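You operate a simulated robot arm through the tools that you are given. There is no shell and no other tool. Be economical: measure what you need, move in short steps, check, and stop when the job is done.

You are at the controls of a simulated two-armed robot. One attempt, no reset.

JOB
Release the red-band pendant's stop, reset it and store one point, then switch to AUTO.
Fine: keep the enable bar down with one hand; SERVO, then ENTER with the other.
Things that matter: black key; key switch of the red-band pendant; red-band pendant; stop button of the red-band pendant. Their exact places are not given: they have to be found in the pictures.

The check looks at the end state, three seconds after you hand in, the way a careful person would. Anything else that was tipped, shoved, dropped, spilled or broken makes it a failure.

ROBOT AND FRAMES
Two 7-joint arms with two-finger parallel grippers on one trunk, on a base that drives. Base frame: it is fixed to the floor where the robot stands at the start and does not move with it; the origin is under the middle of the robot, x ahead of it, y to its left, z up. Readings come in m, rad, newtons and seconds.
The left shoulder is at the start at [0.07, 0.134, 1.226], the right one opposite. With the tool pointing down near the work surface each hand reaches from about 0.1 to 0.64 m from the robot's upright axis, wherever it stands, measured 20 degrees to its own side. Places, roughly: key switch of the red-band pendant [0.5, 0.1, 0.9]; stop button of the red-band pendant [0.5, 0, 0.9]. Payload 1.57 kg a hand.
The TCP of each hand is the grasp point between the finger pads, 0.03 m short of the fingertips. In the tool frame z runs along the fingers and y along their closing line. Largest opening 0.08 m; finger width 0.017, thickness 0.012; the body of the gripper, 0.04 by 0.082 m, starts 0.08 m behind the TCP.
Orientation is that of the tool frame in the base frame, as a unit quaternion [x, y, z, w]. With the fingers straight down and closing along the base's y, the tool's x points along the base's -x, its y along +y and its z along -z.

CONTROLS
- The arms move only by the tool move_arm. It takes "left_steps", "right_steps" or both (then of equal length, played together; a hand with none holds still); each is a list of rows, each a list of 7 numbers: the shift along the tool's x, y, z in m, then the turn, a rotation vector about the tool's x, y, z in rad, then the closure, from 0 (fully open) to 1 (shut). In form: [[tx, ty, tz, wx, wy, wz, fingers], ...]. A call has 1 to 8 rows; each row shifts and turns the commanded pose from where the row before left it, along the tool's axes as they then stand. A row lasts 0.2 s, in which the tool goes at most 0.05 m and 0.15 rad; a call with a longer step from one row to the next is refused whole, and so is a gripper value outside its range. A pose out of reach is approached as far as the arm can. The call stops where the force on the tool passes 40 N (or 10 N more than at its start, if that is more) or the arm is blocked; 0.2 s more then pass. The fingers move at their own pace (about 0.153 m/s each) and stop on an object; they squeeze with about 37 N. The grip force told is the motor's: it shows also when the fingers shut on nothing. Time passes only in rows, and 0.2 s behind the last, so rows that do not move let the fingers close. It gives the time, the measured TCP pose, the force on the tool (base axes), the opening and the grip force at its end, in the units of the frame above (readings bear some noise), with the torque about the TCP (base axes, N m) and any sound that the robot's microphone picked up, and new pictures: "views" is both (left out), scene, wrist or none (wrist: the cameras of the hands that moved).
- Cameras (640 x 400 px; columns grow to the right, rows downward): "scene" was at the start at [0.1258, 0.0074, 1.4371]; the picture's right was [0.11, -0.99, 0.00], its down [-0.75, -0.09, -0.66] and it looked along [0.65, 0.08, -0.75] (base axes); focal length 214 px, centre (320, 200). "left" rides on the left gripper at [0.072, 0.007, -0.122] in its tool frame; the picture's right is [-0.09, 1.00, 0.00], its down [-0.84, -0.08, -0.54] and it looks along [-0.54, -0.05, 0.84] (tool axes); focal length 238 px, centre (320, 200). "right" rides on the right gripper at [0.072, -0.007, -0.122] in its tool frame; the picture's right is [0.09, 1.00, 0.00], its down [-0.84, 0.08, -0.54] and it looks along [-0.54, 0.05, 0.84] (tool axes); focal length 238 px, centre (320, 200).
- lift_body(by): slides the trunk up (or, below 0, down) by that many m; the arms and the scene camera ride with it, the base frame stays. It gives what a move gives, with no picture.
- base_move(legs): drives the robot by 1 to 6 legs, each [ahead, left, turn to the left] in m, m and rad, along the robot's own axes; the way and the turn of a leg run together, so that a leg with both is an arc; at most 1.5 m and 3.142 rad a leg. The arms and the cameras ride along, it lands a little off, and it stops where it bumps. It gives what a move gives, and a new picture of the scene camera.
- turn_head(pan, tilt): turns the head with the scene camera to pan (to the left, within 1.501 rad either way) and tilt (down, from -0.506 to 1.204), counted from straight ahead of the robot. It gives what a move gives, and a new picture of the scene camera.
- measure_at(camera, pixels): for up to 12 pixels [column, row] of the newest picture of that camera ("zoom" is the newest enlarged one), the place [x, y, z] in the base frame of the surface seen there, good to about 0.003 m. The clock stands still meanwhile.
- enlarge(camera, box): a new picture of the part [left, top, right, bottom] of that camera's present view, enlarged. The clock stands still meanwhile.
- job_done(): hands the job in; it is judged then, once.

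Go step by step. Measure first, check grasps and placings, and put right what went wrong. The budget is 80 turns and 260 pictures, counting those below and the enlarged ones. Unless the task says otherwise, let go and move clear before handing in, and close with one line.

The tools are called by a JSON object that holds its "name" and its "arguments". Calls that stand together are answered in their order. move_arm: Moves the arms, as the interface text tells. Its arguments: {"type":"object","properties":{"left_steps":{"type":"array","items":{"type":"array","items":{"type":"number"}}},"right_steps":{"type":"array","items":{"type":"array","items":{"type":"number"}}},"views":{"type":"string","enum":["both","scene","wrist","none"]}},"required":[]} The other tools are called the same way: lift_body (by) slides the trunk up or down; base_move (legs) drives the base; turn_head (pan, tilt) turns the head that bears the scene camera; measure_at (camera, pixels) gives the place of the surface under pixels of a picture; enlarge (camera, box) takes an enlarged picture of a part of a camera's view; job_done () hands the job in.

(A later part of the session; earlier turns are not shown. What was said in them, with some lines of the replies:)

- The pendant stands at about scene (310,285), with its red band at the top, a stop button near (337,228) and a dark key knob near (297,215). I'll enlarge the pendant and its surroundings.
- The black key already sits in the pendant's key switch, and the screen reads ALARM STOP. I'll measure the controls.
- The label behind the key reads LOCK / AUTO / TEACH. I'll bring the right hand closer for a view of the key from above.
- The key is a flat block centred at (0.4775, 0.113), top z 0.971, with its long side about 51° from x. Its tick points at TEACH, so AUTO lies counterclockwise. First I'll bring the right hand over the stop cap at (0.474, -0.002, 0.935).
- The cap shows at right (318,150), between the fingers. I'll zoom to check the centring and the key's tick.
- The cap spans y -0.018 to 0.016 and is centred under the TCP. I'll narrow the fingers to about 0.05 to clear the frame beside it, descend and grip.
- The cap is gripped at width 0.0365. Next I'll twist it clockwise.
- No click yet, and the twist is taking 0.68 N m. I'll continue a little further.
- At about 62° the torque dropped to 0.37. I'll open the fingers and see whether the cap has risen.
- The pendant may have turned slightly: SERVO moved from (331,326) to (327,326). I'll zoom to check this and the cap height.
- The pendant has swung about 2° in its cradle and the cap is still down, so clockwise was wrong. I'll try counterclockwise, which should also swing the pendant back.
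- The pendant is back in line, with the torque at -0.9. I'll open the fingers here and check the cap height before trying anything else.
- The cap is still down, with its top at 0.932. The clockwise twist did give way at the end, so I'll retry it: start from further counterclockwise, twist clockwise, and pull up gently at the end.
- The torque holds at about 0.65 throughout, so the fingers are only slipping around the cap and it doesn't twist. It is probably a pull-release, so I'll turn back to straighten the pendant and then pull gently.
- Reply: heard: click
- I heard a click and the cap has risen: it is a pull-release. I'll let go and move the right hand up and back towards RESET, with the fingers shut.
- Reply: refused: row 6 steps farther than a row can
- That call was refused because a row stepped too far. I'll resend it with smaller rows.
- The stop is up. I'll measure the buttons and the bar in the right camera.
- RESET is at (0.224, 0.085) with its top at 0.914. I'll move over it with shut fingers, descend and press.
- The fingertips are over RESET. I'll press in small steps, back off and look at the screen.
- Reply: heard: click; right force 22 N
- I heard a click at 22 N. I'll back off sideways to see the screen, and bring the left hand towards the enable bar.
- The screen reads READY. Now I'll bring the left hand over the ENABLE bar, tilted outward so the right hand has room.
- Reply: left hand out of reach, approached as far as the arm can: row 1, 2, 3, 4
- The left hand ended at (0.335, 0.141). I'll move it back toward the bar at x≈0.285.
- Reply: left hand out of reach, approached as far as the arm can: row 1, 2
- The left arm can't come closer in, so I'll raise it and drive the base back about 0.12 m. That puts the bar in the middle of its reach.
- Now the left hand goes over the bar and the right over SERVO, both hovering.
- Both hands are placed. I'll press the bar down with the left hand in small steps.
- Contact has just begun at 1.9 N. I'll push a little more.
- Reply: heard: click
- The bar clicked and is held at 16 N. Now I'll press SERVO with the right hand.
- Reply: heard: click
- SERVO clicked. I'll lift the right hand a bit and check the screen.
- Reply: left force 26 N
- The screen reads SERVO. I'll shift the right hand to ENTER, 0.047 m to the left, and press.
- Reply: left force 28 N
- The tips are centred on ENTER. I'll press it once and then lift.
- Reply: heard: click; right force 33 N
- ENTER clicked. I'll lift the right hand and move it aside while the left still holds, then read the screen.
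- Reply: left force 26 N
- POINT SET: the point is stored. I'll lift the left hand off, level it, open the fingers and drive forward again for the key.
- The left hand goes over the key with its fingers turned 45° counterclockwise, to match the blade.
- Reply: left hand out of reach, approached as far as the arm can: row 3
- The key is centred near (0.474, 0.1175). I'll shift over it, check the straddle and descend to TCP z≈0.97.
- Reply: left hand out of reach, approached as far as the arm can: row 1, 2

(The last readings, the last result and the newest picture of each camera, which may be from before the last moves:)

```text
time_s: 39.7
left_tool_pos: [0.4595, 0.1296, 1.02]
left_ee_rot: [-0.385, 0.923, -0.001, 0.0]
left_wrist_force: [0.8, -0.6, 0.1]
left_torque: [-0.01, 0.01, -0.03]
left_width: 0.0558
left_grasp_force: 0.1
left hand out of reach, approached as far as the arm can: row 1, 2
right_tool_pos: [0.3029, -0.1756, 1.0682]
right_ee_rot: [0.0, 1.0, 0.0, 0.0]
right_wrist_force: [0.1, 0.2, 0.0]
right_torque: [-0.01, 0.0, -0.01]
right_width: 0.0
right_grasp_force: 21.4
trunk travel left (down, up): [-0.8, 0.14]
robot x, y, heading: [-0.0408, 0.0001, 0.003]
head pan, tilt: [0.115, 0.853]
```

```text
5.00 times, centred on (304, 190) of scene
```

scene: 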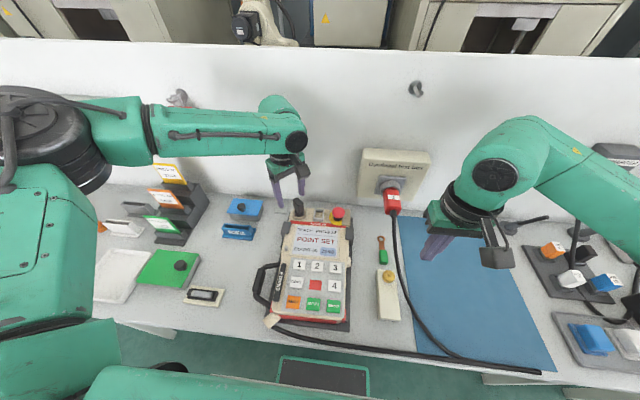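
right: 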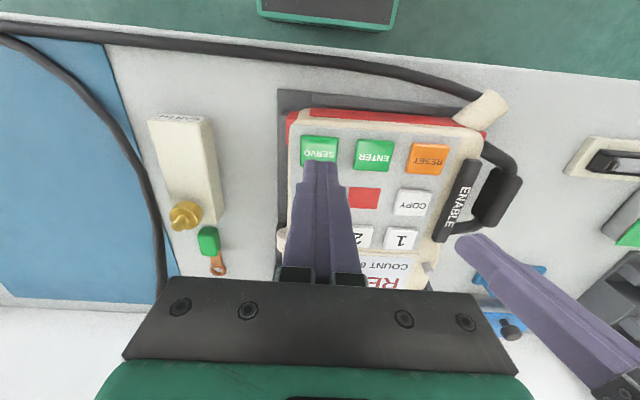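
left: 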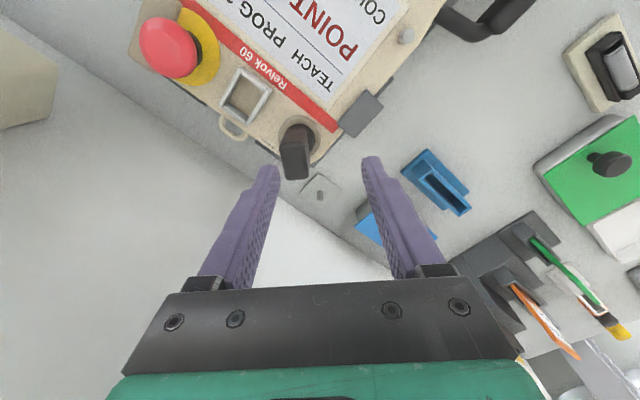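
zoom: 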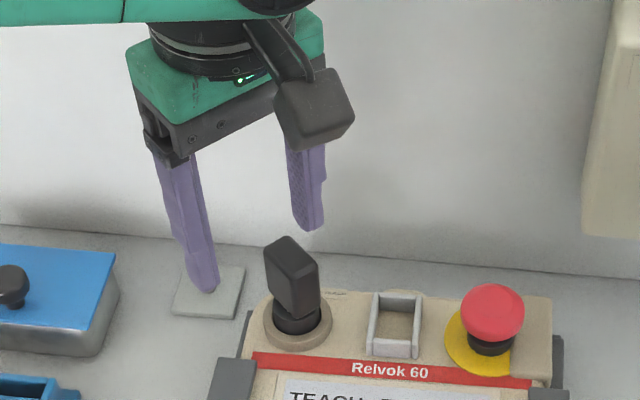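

The left arm is at the edge of its reach here. I'll retract it slightly and drive forward 0.05 m more.

{"name": "move_arm", "arguments": {"left_steps": [[0.02, 0, -0.03, 0, 0, 0, 0.3], [0.02, 0, 0, 0, 0, 0, 0.3], [0, 0, 0, 0, 0, 0, 0.3]], "views": "none"}}

{"name": "base_move", "arguments": {"legs": [[0.06, 0, 0]]}}

```text
time_s: 40.5
left_tool_pos: [0.4317, 0.1019, 1.0514]
left_ee_rot: [-0.385, 0.923, 0.001, 0.0]
left_wrist_force: [-0.2, -0.2, -0.2]
left_torque: [0.01, 0.0, 0.0]
left_width: 0.0559
left_grasp_force: 0.1
right_tool_pos: [0.304, -0.1775, 1.0672]
right_ee_rot: [0.0, 1.0, -0.001, 0.0]
right_wrist_force: [0.6, 0.2, 0.0]
right_torque: [0.03, 0.01, -0.02]
right_width: 0.0
right_grasp_force: 21.3
trunk travel left (down, up): [-0.8, 0.14]
robot x, y, heading: [-0.0436, -0.0049, 0.001]
head pan, tilt: [0.115, 0.853]
```

```text
time_s: 41.5
left_tool_pos: [0.4859, 0.1014, 1.0529]
left_ee_rot: [-0.386, 0.923, 0.0, 0.002]
left_wrist_force: [0.0, 0.3, -0.4]
left_torque: [0.0, -0.03, -0.02]
left_width: 0.0559
left_grasp_force: 0.1
right_tool_pos: [0.3565, -0.1775, 1.0702]
right_ee_rot: [0.0, 1.0, 0.0, 0.003]
right_wrist_force: [-0.2, 0.2, 0.0]
right_torque: [0.01, -0.04, -0.02]
right_width: 0.0
right_grasp_force: 21.3
trunk travel left (down, up): [-0.8, 0.14]
robot x, y, heading: [0.0173, 0.0008, -0.001]
head pan, tilt: [0.115, 0.853]
```

scene: 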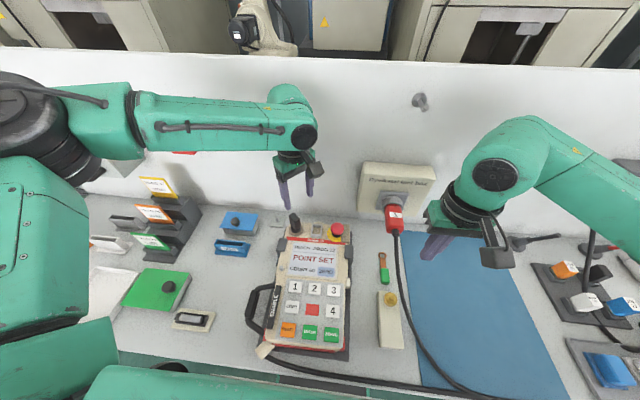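

{"name": "move_arm", "arguments": {"left_steps": [[-0.0031, 0.0198, 0, 0, 0, 0, 0.3], [0, 0, 0.03, 0, 0, 0, 0.3], [0, 0, 0, 0, 0, 0, 0.3]]}}

{"name": "enlarge", "arguments": {"camera": "left", "box": [220, 80, 420, 205]}}

{"name": "measure_at", "arguments": {"camera": "left", "pixels": [[320, 160], [318, 150], [318, 170], [310, 160], [330, 160]]}}

```text
time_s: 42.3
left_tool_pos: [0.482, 0.1185, 1.019]
left_ee_rot: [-0.385, 0.923, 0.0, 0.0]
left_wrist_force: [0.0, 0.0, 0.0]
left_torque: [0.01, 0.01, -0.01]
left_width: 0.0559
left_grasp_force: 0.1
right_tool_pos: [0.3644, -0.178, 1.0669]
right_ee_rot: [0.0, 1.0, 0.0, 0.0]
right_wrist_force: [0.6, -0.9, -0.2]
right_torque: [0.03, 0.05, 0.0]
right_width: 0.0001
right_grasp_force: 21.7
trunk travel left (down, up): [-0.8, 0.14]
robot x, y, heading: [0.0201, -0.0038, -0.002]
head pan, tilt: [0.115, 0.853]
```

scene: 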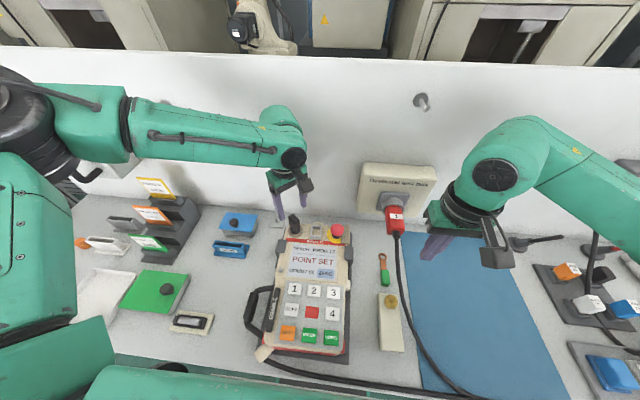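
left: 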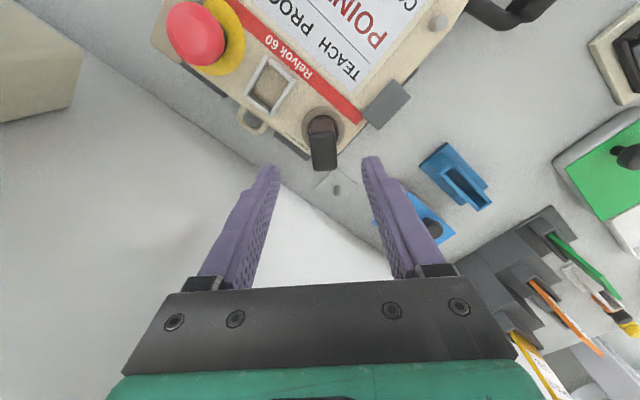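

```text
3.20 times, centred on (320, 142) of left
```

zoom: 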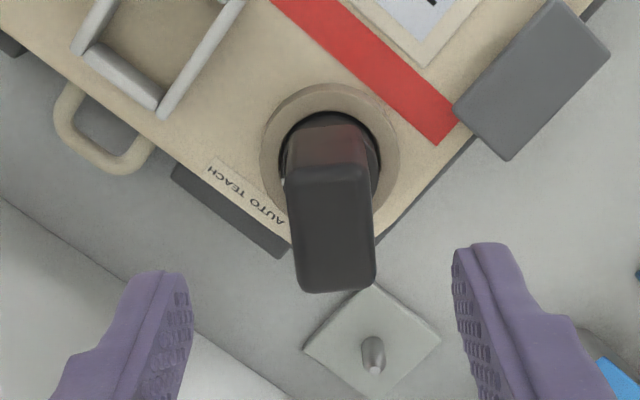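

```text
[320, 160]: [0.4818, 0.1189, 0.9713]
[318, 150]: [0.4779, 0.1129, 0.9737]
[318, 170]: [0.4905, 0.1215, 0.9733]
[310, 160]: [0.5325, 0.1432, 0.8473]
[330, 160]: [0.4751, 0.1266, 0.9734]
```

The key sits between the fingers. I'll make a small correction, descend and grip.

{"name": "move_arm", "arguments": {"left_steps": [[0.003, 0.0033, 0.02, 0, 0, 0, 0.3], [0, 0, 0.027, 0, 0, 0, 0.3], [0, 0, 0, 0, 0, 0, 0.3]], "views": "wrist"}}

{"name": "enlarge", "arguments": {"camera": "left", "box": [220, 80, 420, 205]}}

```text
time_s: 43.1
left_tool_pos: [0.4741, 0.1184, 0.9743]
left_ee_rot: [-0.385, 0.923, -0.001, 0.0]
left_wrist_force: [-0.6, -0.1, 0.6]
left_torque: [0.04, -0.02, 0.02]
left_width: 0.0562
left_grasp_force: 0.1
right_tool_pos: [0.3616, -0.1764, 1.067]
right_ee_rot: [0.0, 1.0, 0.0, 0.001]
right_wrist_force: [-0.9, 1.1, 0.2]
right_torque: [0.01, -0.02, 0.02]
right_width: 0.0001
right_grasp_force: 21.5
trunk travel left (down, up): [-0.8, 0.14]
robot x, y, heading: [0.0181, 0.0008, -0.001]
head pan, tilt: [0.115, 0.853]
```

left: 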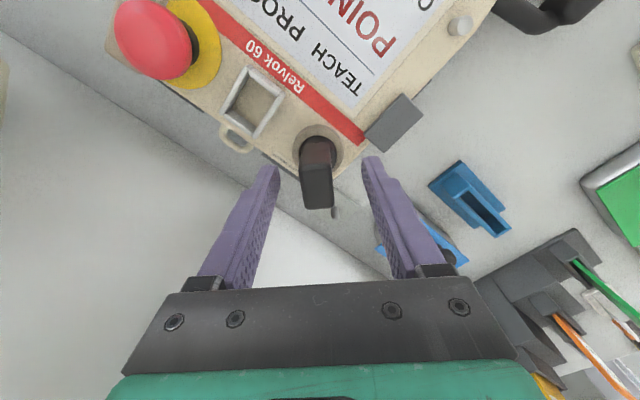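

```text
3.20 times, centred on (320, 142) of left
```

zoom: 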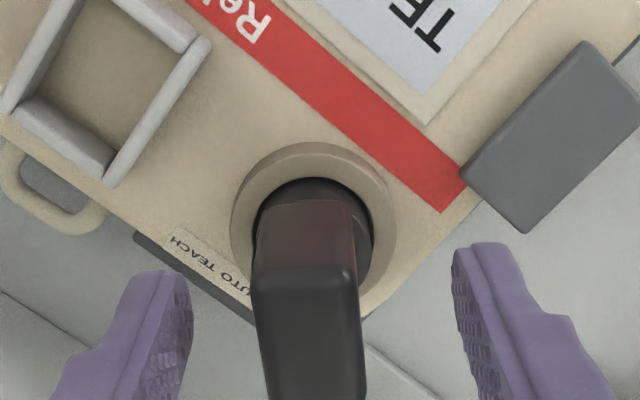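

{"name": "move_arm", "arguments": {"left_steps": [[0, -0.002, 0.003, 0, 0, 0, 0.5], [0, 0, 0, 0, 0, 0, 1], [0, 0, 0, 0, 0, 0, 1]], "views": "wrist"}}

{"name": "enlarge", "arguments": {"camera": "left", "box": [220, 80, 420, 205]}}

```text
time_s: 43.9
left_tool_pos: [0.4769, 0.1179, 0.971]
left_ee_rot: [-0.386, 0.923, -0.001, 0.0]
left_wrist_force: [-1.4, 0.6, -1.5]
left_torque: [0.04, 0.03, 0.21]
left_width: 0.0187
left_grasp_force: 33.2
right_tool_pos: [0.3631, -0.1768, 1.0675]
right_ee_rot: [0.0, 1.0, 0.0, 0.0]
right_wrist_force: [0.0, 0.4, 0.1]
right_torque: [0.01, -0.03, 0.0]
right_width: 0.0003
right_grasp_force: 21.6
trunk travel left (down, up): [-0.8, 0.14]
robot x, y, heading: [0.0162, -0.002, 0.001]
head pan, tilt: [0.115, 0.853]
```

left: 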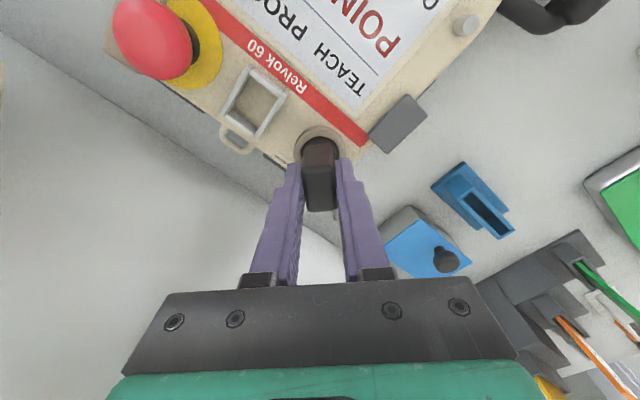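

```text
3.20 times, centred on (320, 142) of left
```

zoom: 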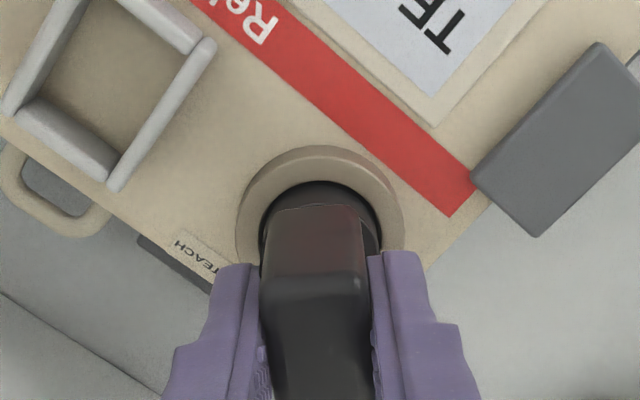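

The key is gripped at width 0.0187. I'll turn it counterclockwise toward AUTO in steps.

{"name": "move_arm", "arguments": {"left_steps": [[0, 0, 0, 0, 0, -0.1, 1], [0, 0, 0, 0, 0, -0.1, 1], [0, 0, 0, 0, 0, -0.1, 1], [0, 0, 0, 0, 0, -0.1, 1]], "views": "scene"}}

{"name": "enlarge", "arguments": {"camera": "scene", "box": [256, 190, 368, 280]}}

```text
time_s: 44.9
left_tool_pos: [0.477, 0.1173, 0.9713]
left_ee_rot: [-0.561, 0.828, -0.001, -0.001]
left_wrist_force: [-1.2, -0.9, -4.4]
left_torque: [-0.01, -0.08, -0.06]
left_width: 0.019
left_grasp_force: 33.0
right_tool_pos: [0.3628, -0.1765, 1.067]
right_ee_rot: [0.001, 1.0, 0.001, 0.0]
right_wrist_force: [-0.7, -0.7, 0.5]
right_torque: [0.02, -0.01, 0.0]
right_width: 0.0003
right_grasp_force: 21.1
trunk travel left (down, up): [-0.8, 0.14]
robot x, y, heading: [0.0157, 0.0015, 0.004]
head pan, tilt: [0.115, 0.853]
```

scene: 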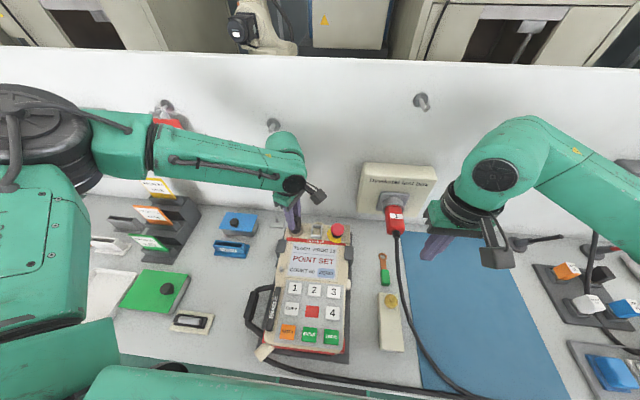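

```text
4.44 times, centred on (312, 235) of scene
```

zoom: 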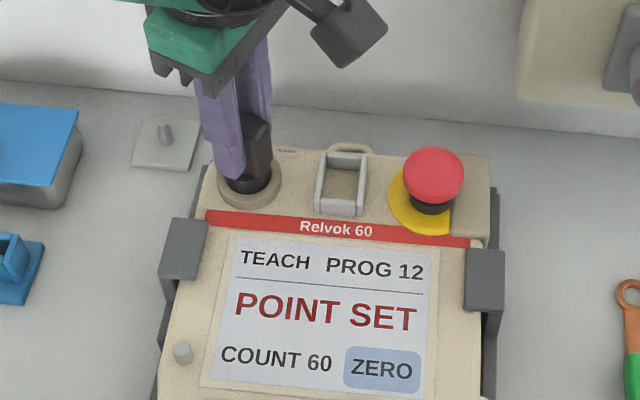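

It is still TEACH after 23°. I'll keep turning.

{"name": "move_arm", "arguments": {"left_steps": [[0, 0, 0.001, 0, 0, -0.1, 1], [0, 0, 0, 0, 0, -0.1, 1], [0, 0, 0, 0, 0, -0.1, 1], [0, 0, 0, 0, 0, -0.08, 1]], "views": "wrist"}}

{"name": "enlarge", "arguments": {"camera": "scene", "box": [256, 190, 368, 280]}}

{"name": "enlarge", "arguments": {"camera": "left", "box": [220, 80, 420, 205]}}

```text
time_s: 45.9
left_tool_pos: [0.4762, 0.1154, 0.9707]
left_ee_rot: [0.708, -0.706, 0.001, 0.0]
left_wrist_force: [1.9, 1.1, 1.5]
left_torque: [0.05, 0.05, 0.0]
left_width: 0.0188
left_grasp_force: 33.3
right_tool_pos: [0.3624, -0.1768, 1.067]
right_ee_rot: [0.0, 1.0, 0.0, 0.0]
right_wrist_force: [-0.8, 0.2, -0.5]
right_torque: [-0.04, -0.01, -0.01]
right_width: 0.0002
right_grasp_force: 21.4
trunk travel left (down, up): [-0.8, 0.14]
robot x, y, heading: [0.019, -0.0008, -0.0]
head pan, tilt: [0.115, 0.853]
```

left: 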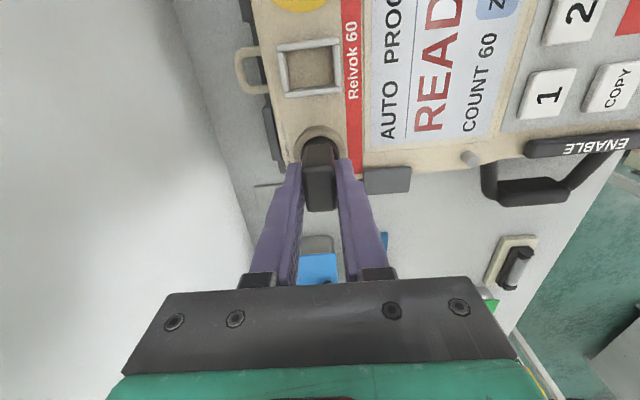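

```text
4.44 times, centred on (312, 235) of scene
```

zoom: 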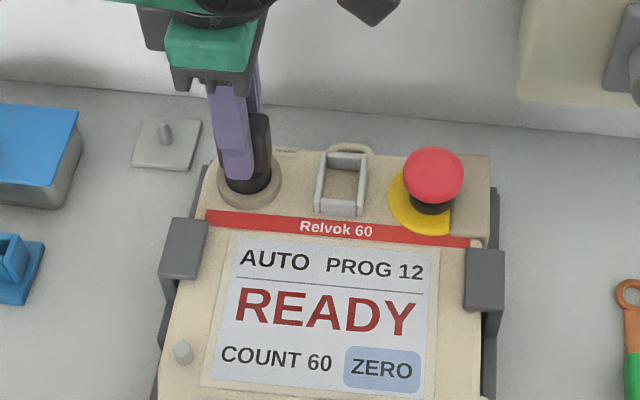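

```text
3.20 times, centred on (320, 142) of left
```

zoom: 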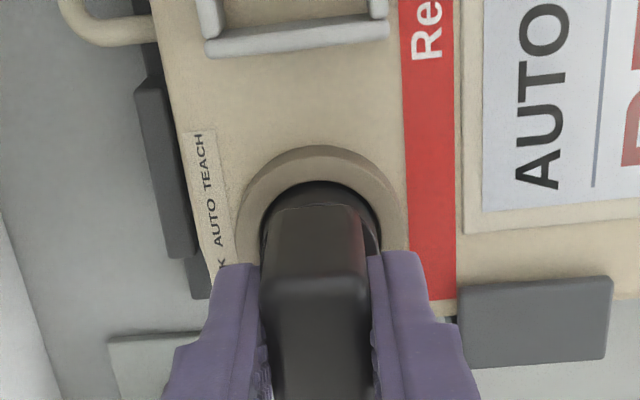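

The screen reads AUTO with almost no torque left, so the key is in the detent. I'll open and lift straight off.

{"name": "move_arm", "arguments": {"left_steps": [[0, 0, 0, 0, 0, 0, 0.4], [0, 0, 0, 0, 0, 0, 0.4], [0, 0, -0.03, 0, 0, 0, 0.4], [0, 0, -0.04, 0, 0, 0, 0.4], [0, 0, -0.04, 0, 0, 0, 0.4], [0, 0, -0.03, 0, 0, 0, 0.4], [0, 0.04, 0, 0, 0, 0, 0.4], [0, 0.04, 0, 0, 0, 0, 0.4]]}}

{"name": "enlarge", "arguments": {"camera": "scene", "box": [240, 190, 368, 280]}}

{"name": "enlarge", "arguments": {"camera": "scene", "box": [220, 270, 400, 390]}}

```text
time_s: 47.7
left_tool_pos: [0.3941, 0.1147, 1.1099]
left_ee_rot: [0.707, -0.707, 0.001, 0.0]
left_wrist_force: [0.7, 0.5, 0.4]
left_torque: [-0.02, -0.03, -0.03]
left_width: 0.0482
left_grasp_force: 0.0
right_tool_pos: [0.36, -0.1755, 1.0676]
right_ee_rot: [0.0, 1.0, 0.0, 0.001]
right_wrist_force: [-0.9, 0.0, -0.9]
right_torque: [0.0, -0.03, -0.01]
right_width: 0.0
right_grasp_force: 21.6
trunk travel left (down, up): [-0.8, 0.14]
robot x, y, heading: [0.0161, 0.0007, 0.001]
head pan, tilt: [0.115, 0.853]
```

scene: 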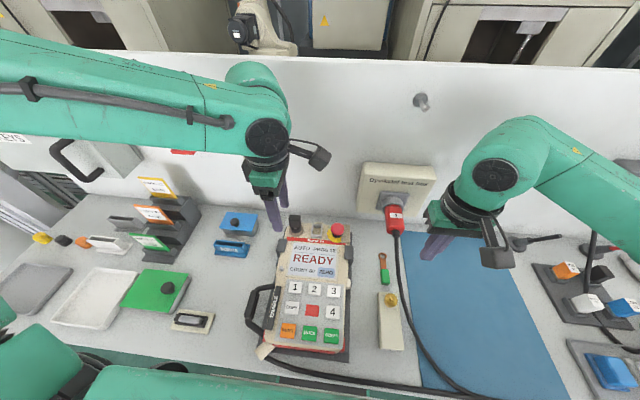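
left: 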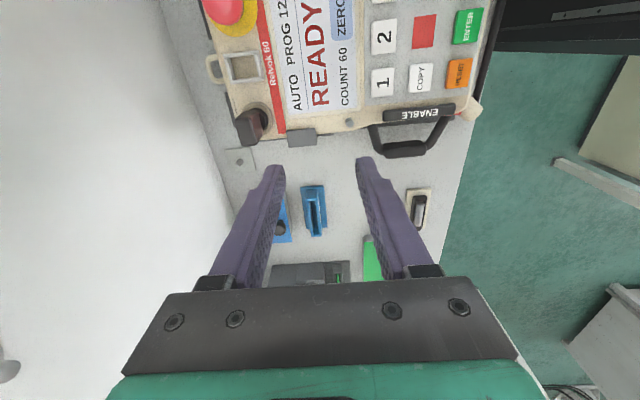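

```text
4.44 times, centred on (304, 235) of scene
```

zoom: 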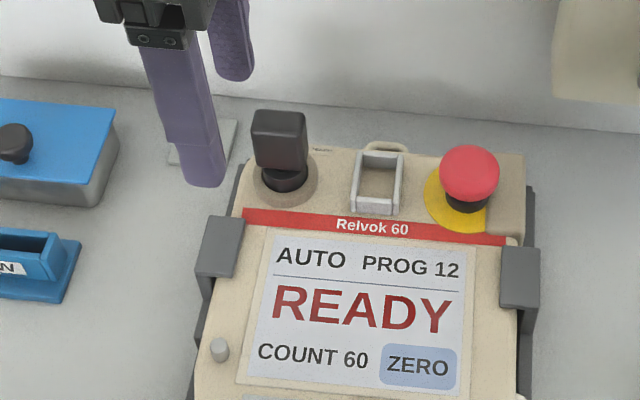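

```text
3.33 times, centred on (310, 330) of scene
```

zoom: 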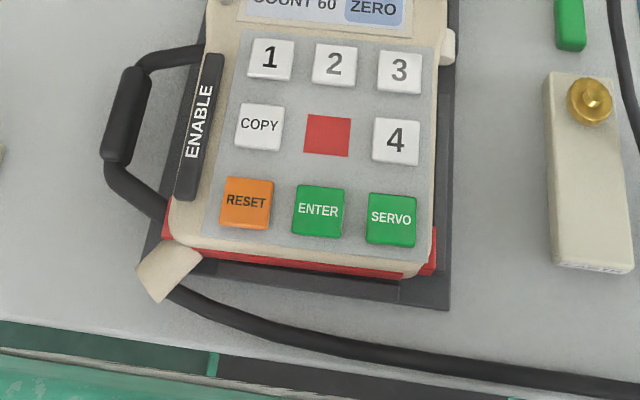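

The screen reads AUTO PROG 12 READY, the stop is up, the key is in AUTO, and the pendant sits in its cradle with both hands clear. I'm handing in.

{"name": "job_done", "arguments": {}}

```text
The job is handed in.
```

I released the red-band pendant's stop, reset it and stored one point (the screen showed POINT SET). I then switched it to AUTO, and the screen now reads AUTO PROG 12 READY.
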